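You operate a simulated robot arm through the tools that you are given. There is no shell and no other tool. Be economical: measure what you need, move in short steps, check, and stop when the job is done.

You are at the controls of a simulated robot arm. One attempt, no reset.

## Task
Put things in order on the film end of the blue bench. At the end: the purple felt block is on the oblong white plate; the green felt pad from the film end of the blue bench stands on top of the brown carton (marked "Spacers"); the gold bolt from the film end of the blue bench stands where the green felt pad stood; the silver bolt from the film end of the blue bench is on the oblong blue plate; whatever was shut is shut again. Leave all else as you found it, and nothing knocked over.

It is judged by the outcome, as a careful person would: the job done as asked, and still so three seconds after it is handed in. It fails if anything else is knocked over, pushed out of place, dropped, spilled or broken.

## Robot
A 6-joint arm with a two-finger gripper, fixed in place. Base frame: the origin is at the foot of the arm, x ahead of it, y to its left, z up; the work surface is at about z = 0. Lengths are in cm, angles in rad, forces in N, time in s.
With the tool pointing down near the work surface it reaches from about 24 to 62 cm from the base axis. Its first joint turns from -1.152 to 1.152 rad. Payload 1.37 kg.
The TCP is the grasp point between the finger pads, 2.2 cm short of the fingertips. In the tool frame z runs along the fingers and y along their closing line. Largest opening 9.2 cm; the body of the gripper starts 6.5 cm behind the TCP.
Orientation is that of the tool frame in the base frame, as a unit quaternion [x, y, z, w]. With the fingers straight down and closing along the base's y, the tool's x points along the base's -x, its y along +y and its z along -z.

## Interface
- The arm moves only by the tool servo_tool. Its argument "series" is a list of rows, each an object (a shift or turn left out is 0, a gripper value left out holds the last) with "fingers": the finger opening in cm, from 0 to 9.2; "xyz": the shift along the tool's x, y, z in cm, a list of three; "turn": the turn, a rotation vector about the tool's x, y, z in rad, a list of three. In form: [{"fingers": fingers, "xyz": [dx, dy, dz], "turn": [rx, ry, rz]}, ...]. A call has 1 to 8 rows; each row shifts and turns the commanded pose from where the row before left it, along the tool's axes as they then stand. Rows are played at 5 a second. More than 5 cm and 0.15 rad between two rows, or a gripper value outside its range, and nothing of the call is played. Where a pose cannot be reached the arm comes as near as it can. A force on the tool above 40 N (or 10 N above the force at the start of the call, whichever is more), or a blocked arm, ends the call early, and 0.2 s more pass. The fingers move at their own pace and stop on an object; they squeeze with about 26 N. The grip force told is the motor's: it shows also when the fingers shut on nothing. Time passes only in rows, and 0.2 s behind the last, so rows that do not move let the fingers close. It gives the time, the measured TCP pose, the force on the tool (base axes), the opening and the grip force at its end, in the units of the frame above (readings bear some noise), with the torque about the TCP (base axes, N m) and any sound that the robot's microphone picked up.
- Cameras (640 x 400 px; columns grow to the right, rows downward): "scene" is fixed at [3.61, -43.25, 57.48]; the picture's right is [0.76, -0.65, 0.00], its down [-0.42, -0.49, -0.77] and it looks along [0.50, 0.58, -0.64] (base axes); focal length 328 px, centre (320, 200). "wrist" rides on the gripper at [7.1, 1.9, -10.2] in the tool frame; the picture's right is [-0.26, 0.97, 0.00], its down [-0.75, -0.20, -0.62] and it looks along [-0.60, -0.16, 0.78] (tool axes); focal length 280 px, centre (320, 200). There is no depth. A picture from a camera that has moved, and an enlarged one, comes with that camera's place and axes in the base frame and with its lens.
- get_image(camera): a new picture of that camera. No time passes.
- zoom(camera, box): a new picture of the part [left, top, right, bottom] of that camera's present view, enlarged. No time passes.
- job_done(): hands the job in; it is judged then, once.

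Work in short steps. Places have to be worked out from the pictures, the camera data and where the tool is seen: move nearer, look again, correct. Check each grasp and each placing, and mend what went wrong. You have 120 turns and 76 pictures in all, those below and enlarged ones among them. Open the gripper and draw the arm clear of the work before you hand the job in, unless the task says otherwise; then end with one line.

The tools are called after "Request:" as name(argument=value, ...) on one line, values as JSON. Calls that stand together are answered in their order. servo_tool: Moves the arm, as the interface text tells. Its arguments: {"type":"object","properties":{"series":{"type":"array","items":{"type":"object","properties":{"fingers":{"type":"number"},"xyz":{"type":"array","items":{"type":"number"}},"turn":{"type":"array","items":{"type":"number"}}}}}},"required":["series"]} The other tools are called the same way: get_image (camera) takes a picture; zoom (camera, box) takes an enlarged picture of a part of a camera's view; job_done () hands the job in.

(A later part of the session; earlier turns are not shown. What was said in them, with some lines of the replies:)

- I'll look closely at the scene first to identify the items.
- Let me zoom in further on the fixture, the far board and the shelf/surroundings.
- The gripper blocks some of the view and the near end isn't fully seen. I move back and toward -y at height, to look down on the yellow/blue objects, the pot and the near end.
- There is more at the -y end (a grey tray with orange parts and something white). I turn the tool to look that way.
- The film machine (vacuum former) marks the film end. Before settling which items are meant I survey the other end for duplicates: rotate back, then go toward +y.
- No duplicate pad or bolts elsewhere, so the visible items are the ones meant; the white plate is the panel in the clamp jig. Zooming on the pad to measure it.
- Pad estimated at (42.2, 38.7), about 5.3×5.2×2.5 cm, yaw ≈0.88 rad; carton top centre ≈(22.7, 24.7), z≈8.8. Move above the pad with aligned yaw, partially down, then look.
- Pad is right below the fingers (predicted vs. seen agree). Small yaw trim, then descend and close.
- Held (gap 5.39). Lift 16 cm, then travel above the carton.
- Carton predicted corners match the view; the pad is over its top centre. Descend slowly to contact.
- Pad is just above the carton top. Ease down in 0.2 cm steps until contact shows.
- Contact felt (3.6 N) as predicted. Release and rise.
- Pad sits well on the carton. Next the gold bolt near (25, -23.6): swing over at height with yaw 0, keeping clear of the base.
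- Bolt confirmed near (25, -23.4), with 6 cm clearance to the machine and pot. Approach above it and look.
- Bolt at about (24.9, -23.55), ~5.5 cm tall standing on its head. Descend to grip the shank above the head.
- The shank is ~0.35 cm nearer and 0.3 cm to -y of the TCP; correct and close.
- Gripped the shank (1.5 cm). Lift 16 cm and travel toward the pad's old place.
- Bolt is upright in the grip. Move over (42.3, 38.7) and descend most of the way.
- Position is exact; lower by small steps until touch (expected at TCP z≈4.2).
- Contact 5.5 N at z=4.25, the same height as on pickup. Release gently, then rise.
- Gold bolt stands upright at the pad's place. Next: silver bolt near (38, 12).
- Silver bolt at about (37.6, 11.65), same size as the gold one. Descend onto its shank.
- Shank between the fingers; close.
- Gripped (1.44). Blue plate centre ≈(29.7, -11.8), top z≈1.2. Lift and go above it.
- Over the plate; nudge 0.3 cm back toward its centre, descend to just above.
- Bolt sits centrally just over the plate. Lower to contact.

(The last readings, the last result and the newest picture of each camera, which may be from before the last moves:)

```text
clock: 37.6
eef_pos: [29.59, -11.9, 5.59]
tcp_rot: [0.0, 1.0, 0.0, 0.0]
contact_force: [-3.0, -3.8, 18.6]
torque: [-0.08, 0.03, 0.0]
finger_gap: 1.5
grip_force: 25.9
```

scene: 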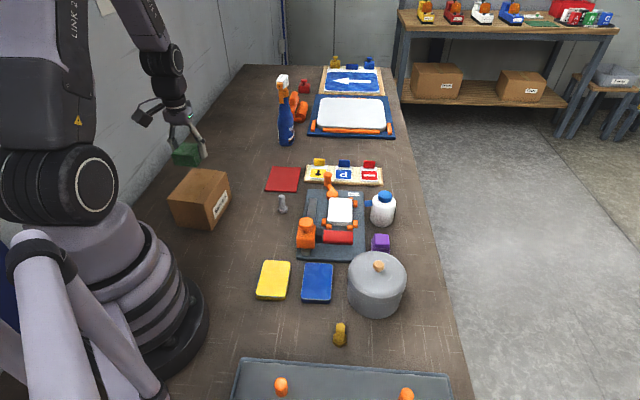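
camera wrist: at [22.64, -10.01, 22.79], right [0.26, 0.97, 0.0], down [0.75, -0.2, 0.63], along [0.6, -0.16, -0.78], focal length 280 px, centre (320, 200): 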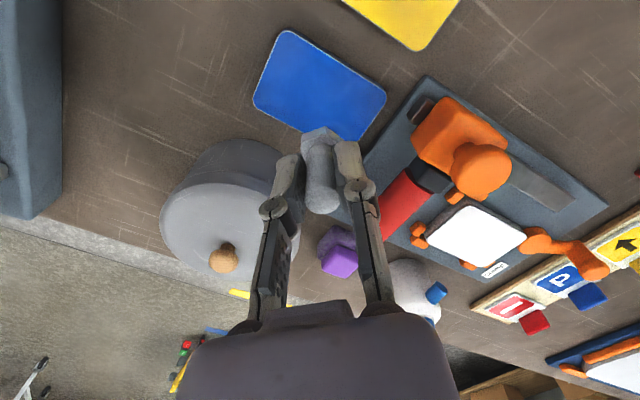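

Firm contact (18.6 N). Back off slightly, release and rise.

Request:
servo_tool(series=[{"xyz": [0, 0, -0.12]}, {"fingers": 3}, {"fingers": 4.5}, {"fingers": 4.5}, {"xyz": [0, 0, -4]}, {"xyz": [0, 0, -4]}, {"xyz": [0, 0, -4]}])

Request:
zoom(camera="scene", box=[240, 180, 420, 320])

Request:
get_image(camera="wrist")

```text
clock: 39.2
eef_pos: [29.38, -11.86, 17.78]
tcp_rot: [0.0, 1.0, 0.001, 0.0]
contact_force: [-0.6, 0.4, 0.1]
torque: [-0.01, -0.03, 0.0]
finger_gap: 4.52
grip_force: 0.1
```

```text
2.86 times, centred on (330, 250) of scene
camera zoom: at [3.61, -43.25, 57.48], right [0.76, -0.65, 0.0], down [-0.42, -0.49, -0.77], along [0.5, 0.58, -0.64], focal length 939 px, centre (291, 57)
```

zoom: 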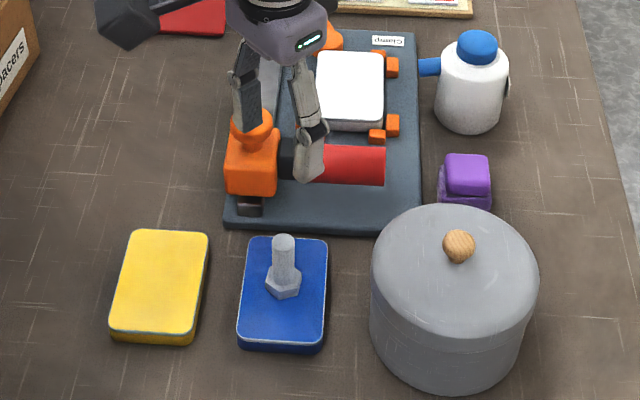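

```text
32 pictures are left
camera wrist: at [22.28, -9.95, 27.88], right [0.26, 0.97, 0.0], down [0.75, -0.2, 0.62], along [0.6, -0.16, -0.78], focal length 280 px, centre (320, 200)
```

wrist: 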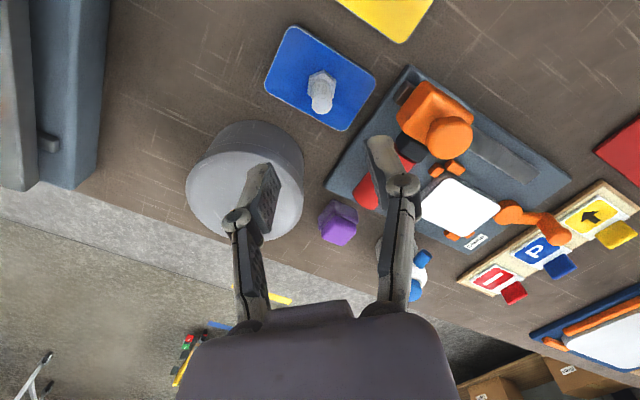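

Silver bolt stands on the blue plate. Now the purple block near (46, -14): move over at safe height and look.

Request:
servo_tool(series=[{"xyz": [-3.9, -0.5, -0.5], "fingers": 7}, {"xyz": [-3.9, -0.5, 0]}, {"xyz": [-3.9, -0.5, 0]}, {"xyz": [-3.9, -0.5, 0]}])

Request:
get_image(camera="wrist")

```text
clock: 40.2
eef_pos: [45.04, -13.73, 18.26]
tcp_rot: [0.001, 1.0, 0.001, 0.0]
contact_force: [0.5, 0.3, -0.2]
torque: [-0.02, -0.01, -0.01]
finger_gap: 7.03
grip_force: 0.0
```

```text
31 pictures are left
camera wrist: at [37.99, -11.87, 28.35], right [0.26, 0.97, 0.0], down [0.75, -0.2, 0.62], along [0.6, -0.16, -0.78], focal length 280 px, centre (320, 200)
```

wrist: 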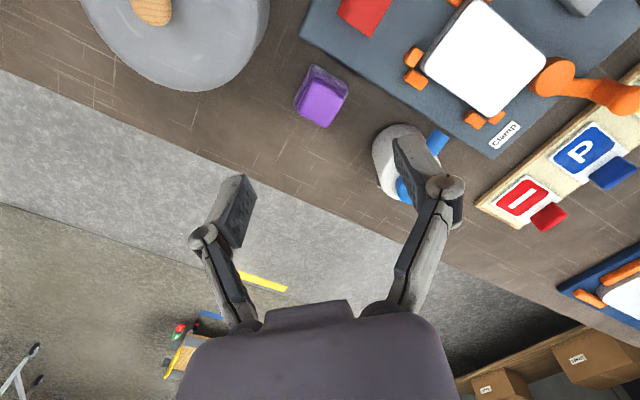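

Request:
zoom(camera="wrist", box=[240, 30, 440, 155])

Request:
zoom(camera="wrist", box=[380, 0, 580, 125])

Request:
zoom(camera="scene", box=[300, 170, 420, 270])

```text
3.20 times, centred on (340, 92) of wrist
camera zoom: at [37.99, -11.87, 28.35], right [0.26, 0.97, 0.0], down [0.75, -0.2, 0.62], along [0.6, -0.16, -0.78], focal length 897 px, centre (256, 544)
```

zoom: 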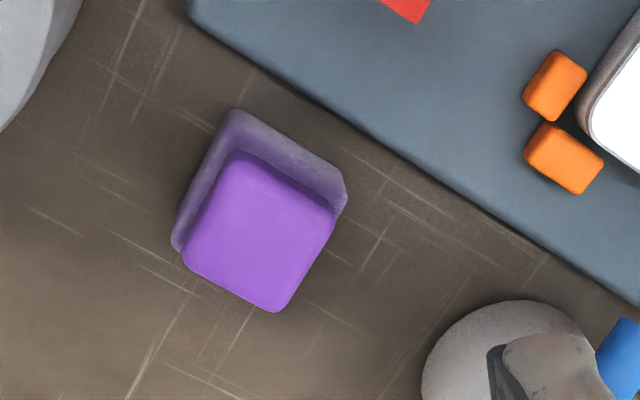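

```text
3.20 times, centred on (480, 62) of wrist
camera zoom: at [37.99, -11.87, 28.35], right [0.26, 0.97, 0.0], down [0.75, -0.2, 0.62], along [0.6, -0.16, -0.78], focal length 897 px, centre (-192, 640)
```

zoom: 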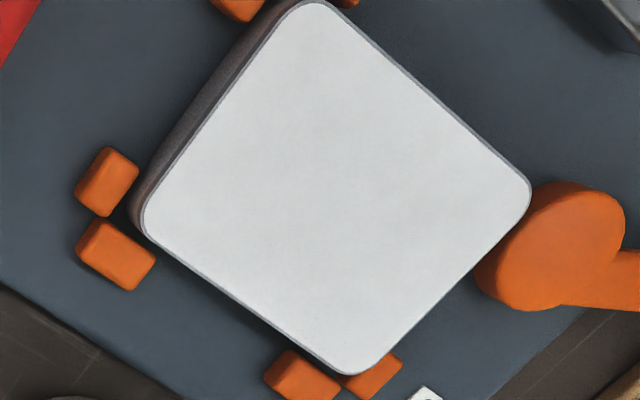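

```text
4.00 times, centred on (360, 220) of scene
camera zoom: at [3.61, -43.24, 57.48], right [0.76, -0.65, 0.0], down [-0.42, -0.49, -0.77], along [0.5, 0.58, -0.64], focal length 1314 px, centre (160, 120)
```

zoom: 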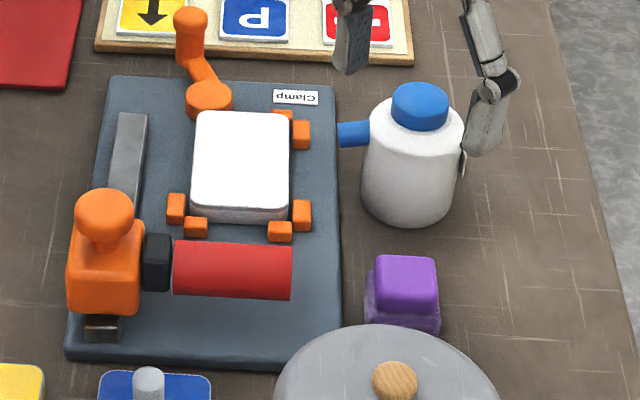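

White panel has the same rimmed plate style as the blue and yellow ones, so it is the white plate, centre ≈(47.3, 0.1), top z≈2.5. Purple block centre ≈(46.6, -14.2), ~4.2 cm cube at 45°. Turn so fingers close along the bench's long axis (most clearance), partly descend.

Request:
servo_tool(series=[{"xyz": [-1.56, -0.47, 0], "turn": [0, 0, 0.131]}, {"turn": [0, 0, 0.131]}, {"turn": [0, 0, 0.131]}, {"turn": [0, 0, 0.131]}, {"turn": [0, 0, 0.131]}, {"turn": [0, 0, 0.131]}, {"xyz": [0, 0, 4]}, {"xyz": [0, 0, 3]}])

Request:
get_image(camera="wrist")

Request:
zoom(camera="scene", box=[300, 170, 440, 290])

```text
clock: 42.0
eef_pos: [46.64, -14.25, 11.19]
tcp_rot: [0.383, 0.924, 0.0, 0.0]
contact_force: [0.5, -0.2, -0.3]
torque: [0.02, 0.0, 0.02]
finger_gap: 6.97
grip_force: 0.1
```

```text
27 pictures are left
camera wrist: at [42.94, -7.85, 21.26], right [0.87, 0.5, 0.0], down [0.39, -0.68, 0.63], along [0.31, -0.54, -0.78], focal length 280 px, centre (320, 200)
```

wrist: 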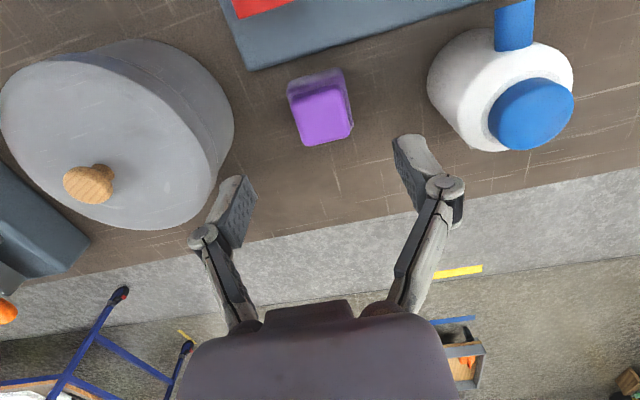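

```text
3.33 times, centred on (370, 230) of scene
camera zoom: at [3.61, -43.24, 57.48], right [0.76, -0.65, 0.0], down [-0.42, -0.49, -0.77], along [0.5, 0.58, -0.64], focal length 1095 px, centre (153, 100)
```

zoom: 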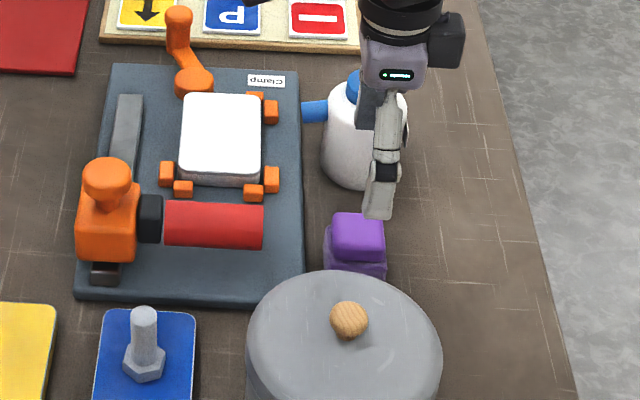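

Block is centred and aligned with good clearance to pot and bottle. Descend and close.

Request:
servo_tool(series=[{"xyz": [0.2, 0.05, 3], "fingers": 6.4}, {"xyz": [0, 0, 3]}, {"xyz": [0, 0, 2.2]}, {"fingers": 0}, {"fingers": 0}, {"fingers": 0}])

Request:
get_image(camera="wrist")

```text
clock: 43.4
eef_pos: [46.51, -14.13, 3.04]
tcp_rot: [0.382, 0.924, 0.0, 0.0]
contact_force: [-1.4, 0.0, -0.2]
torque: [0.05, 0.03, -0.01]
finger_gap: 3.88
grip_force: 25.8
```

```text
25 pictures are left
camera wrist: at [42.84, -7.79, 13.13], right [0.87, 0.5, 0.0], down [0.39, -0.68, 0.62], along [0.31, -0.54, -0.78], focal length 280 px, centre (320, 200)
```

wrist: 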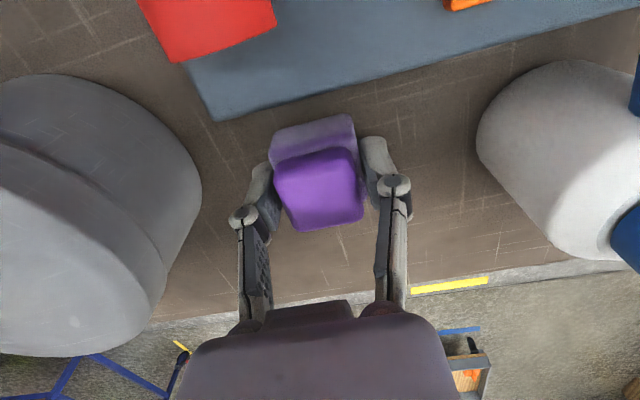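

Gripped (3.88). Lift straight up 15 cm, move above the white plate.

Request:
servo_tool(series=[{"xyz": [0, 0, -3.75]}, {"xyz": [0, 0, -3.75]}, {"xyz": [0, 0, -3.75]}, {"xyz": [0, 0, -3.75]}, {"xyz": [2.37, 2.65, 0]}, {"xyz": [2.37, 2.65, 0]}, {"xyz": [2.37, 2.65, 0]}, {"xyz": [2.37, 2.65, 0]}])

Request:
get_image(camera="wrist")

Request:
get_image(camera="scene")

```text
clock: 45.2
eef_pos: [47.35, 0.3, 17.88]
tcp_rot: [0.384, 0.923, 0.0, 0.0]
contact_force: [-0.6, -0.2, -0.2]
torque: [0.05, 0.0, -0.01]
finger_gap: 3.92
grip_force: 26.2
```

```text
24 pictures are left
camera wrist: at [43.67, 6.54, 28.01], right [0.87, 0.5, 0.0], down [0.39, -0.68, 0.62], along [0.31, -0.54, -0.78], focal length 280 px, centre (320, 200)
```

wrist: 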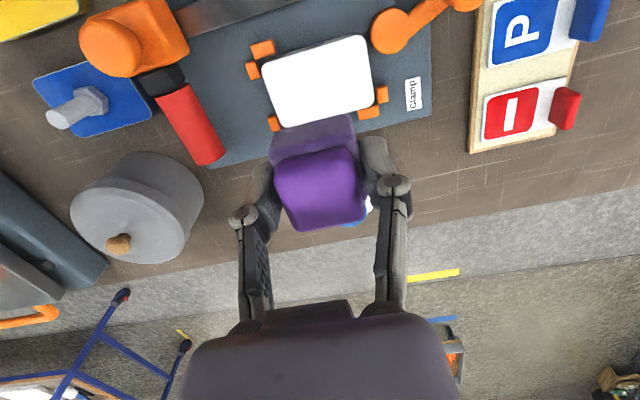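

```text
23 pictures are left
```

scene: 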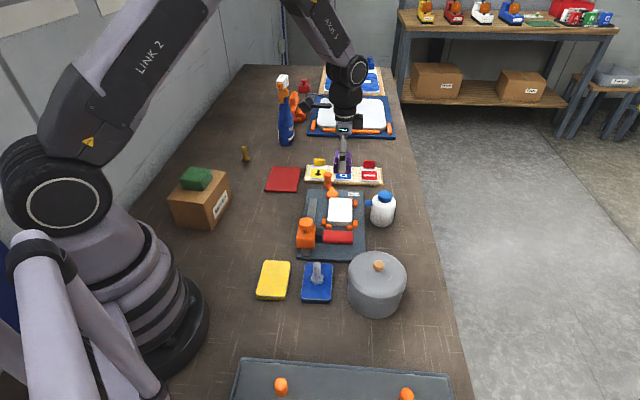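

TCP is over the plate's centre by both views. Descend to ~2 cm above contact and check.

Request:
servo_tool(series=[{"xyz": [0, 0, 3.5]}, {"xyz": [0, 0, 3.5]}, {"xyz": [0, 0, 3.5]}, {}])

Request:
zoom(camera="scene", box=[280, 140, 420, 260])

Request:
get_image(camera="wrist")

```text
clock: 46.2
eef_pos: [47.4, 0.23, 7.63]
tcp_rot: [0.382, 0.924, 0.0, 0.0]
contact_force: [1.5, -1.2, -1.2]
torque: [0.02, -0.01, 0.02]
finger_gap: 3.88
grip_force: 25.8
```

```text
3.33 times, centred on (350, 200) of scene
camera zoom: at [3.61, -43.24, 57.48], right [0.76, -0.65, 0.0], down [-0.42, -0.49, -0.77], along [0.5, 0.58, -0.64], focal length 1095 px, centre (220, 200)
```

zoom: 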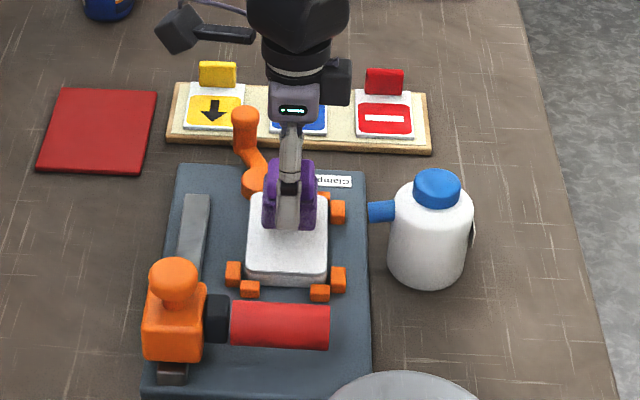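

```text
21 pictures are left
camera wrist: at [43.7, 6.49, 17.57], right [0.87, 0.5, 0.0], down [0.39, -0.68, 0.63], along [0.31, -0.54, -0.78], focal length 280 px, centre (320, 200)
```

wrist: 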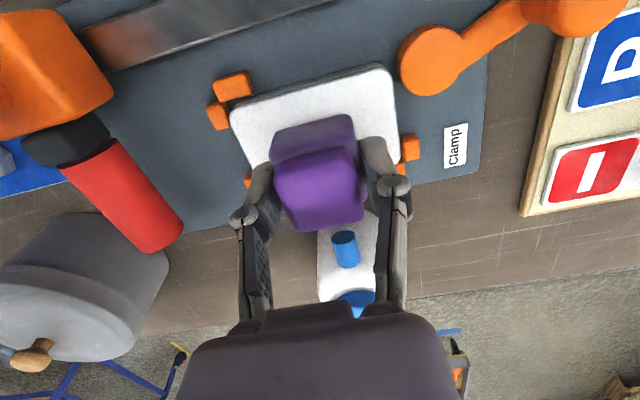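

Well aligned. Lower in small steps to contact (expected TCP z≈5.6).

Request:
servo_tool(series=[{"xyz": [0, 0, 1]}, {"xyz": [0, 0, 0.5]}, {"xyz": [0, 0, 0.2]}, {"xyz": [0, 0, 0.1]}])

```text
clock: 47.2
eef_pos: [47.25, 0.07, 5.78]
tcp_rot: [0.382, 0.924, 0.001, 0.001]
contact_force: [-6.8, -0.3, 24.0]
torque: [-0.04, 0.24, -0.02]
finger_gap: 3.87
grip_force: 26.2
```

Contact already (24 N); back off a little before release.

Request:
servo_tool(series=[{"xyz": [0, 0, -0.12]}, {}])

```text
clock: 47.8
eef_pos: [47.38, 0.09, 5.91]
tcp_rot: [0.383, 0.924, 0.001, 0.001]
contact_force: [0.6, -1.6, 12.6]
torque: [-0.06, -0.01, -0.02]
finger_gap: 3.91
grip_force: 25.8
```

Request:
servo_tool(series=[{"xyz": [0, 0, -0.08]}, {"fingers": 5.4}, {"fingers": 5.4}, {"fingers": 5.4}, {"xyz": [0, 0, -4]}, {"xyz": [0, 0, -4]}, {"xyz": [0, 0, -4]}, {"xyz": [0, 0, -4]}])

Request:
get_image(camera="wrist")

Request:
zoom(camera="scene", box=[280, 140, 420, 260])

```text
clock: 49.6
eef_pos: [47.19, 0.18, 21.82]
tcp_rot: [0.383, 0.924, -0.001, 0.001]
contact_force: [-0.7, -0.5, -0.2]
torque: [-0.02, 0.02, 0.0]
finger_gap: 5.41
grip_force: 0.2
```

```text
20 pictures are left
camera wrist: at [43.63, 6.58, 31.96], right [0.87, 0.5, 0.0], down [0.39, -0.68, 0.62], along [0.31, -0.54, -0.78], focal length 280 px, centre (320, 200)
```

wrist: 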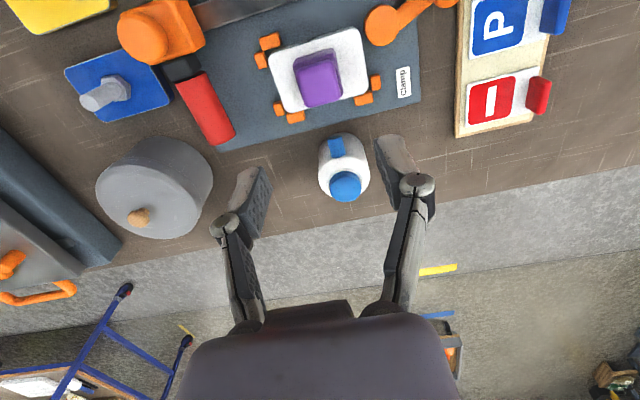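

```text
3.33 times, centred on (350, 200) of scene
camera zoom: at [3.61, -43.25, 57.48], right [0.76, -0.65, 0.0], down [-0.42, -0.49, -0.77], along [0.5, 0.58, -0.64], focal length 1095 px, centre (220, 200)
```

zoom: 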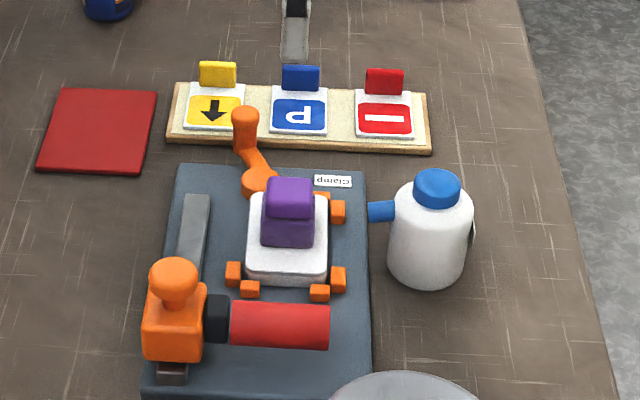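

Purple block is on the white plate. Raise the arm clear, then do a last overall check.

Request:
servo_tool(series=[{"xyz": [0, 0, -4]}, {"xyz": [0, 0, -4]}, {"xyz": [3, -3, 0], "turn": [0, 0, -0.13]}, {"xyz": [3, -3, 0], "turn": [0, 0, -0.13]}, {"turn": [0, 0, -0.13]}, {"turn": [0, 0, -0.13]}, {"turn": [0, 0, -0.13]}, {"turn": [0, 0, -0.13]}])

Request:
get_image(camera="scene")

```text
clock: 51.4
eef_pos: [38.83, -0.54, 29.83]
tcp_rot: [0.001, 1.0, 0.0, 0.0]
contact_force: [-0.7, -0.1, -0.2]
torque: [0.02, 0.02, 0.04]
finger_gap: 5.4
grip_force: 0.0
```

```text
18 pictures are left
```

scene: 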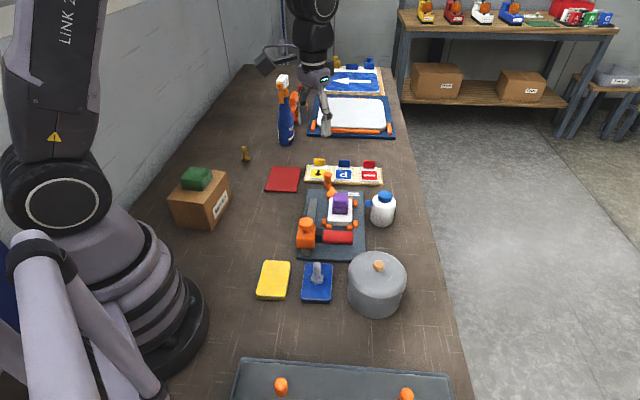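

All four placements hold, nothing else has moved, and nothing that was shut was opened. The gripper is open and the arm is clear, so I hand the job in.

Request:
job_done()

```text
The job is handed in.
```

The job is done and handed in: the purple block is on the white plate in the clamp jig, the green pad on the "Spacers" carton, the gold bolt where the pad stood, and the silver bolt on the blue plate. Nothing shut was opened and nothing else was moved.
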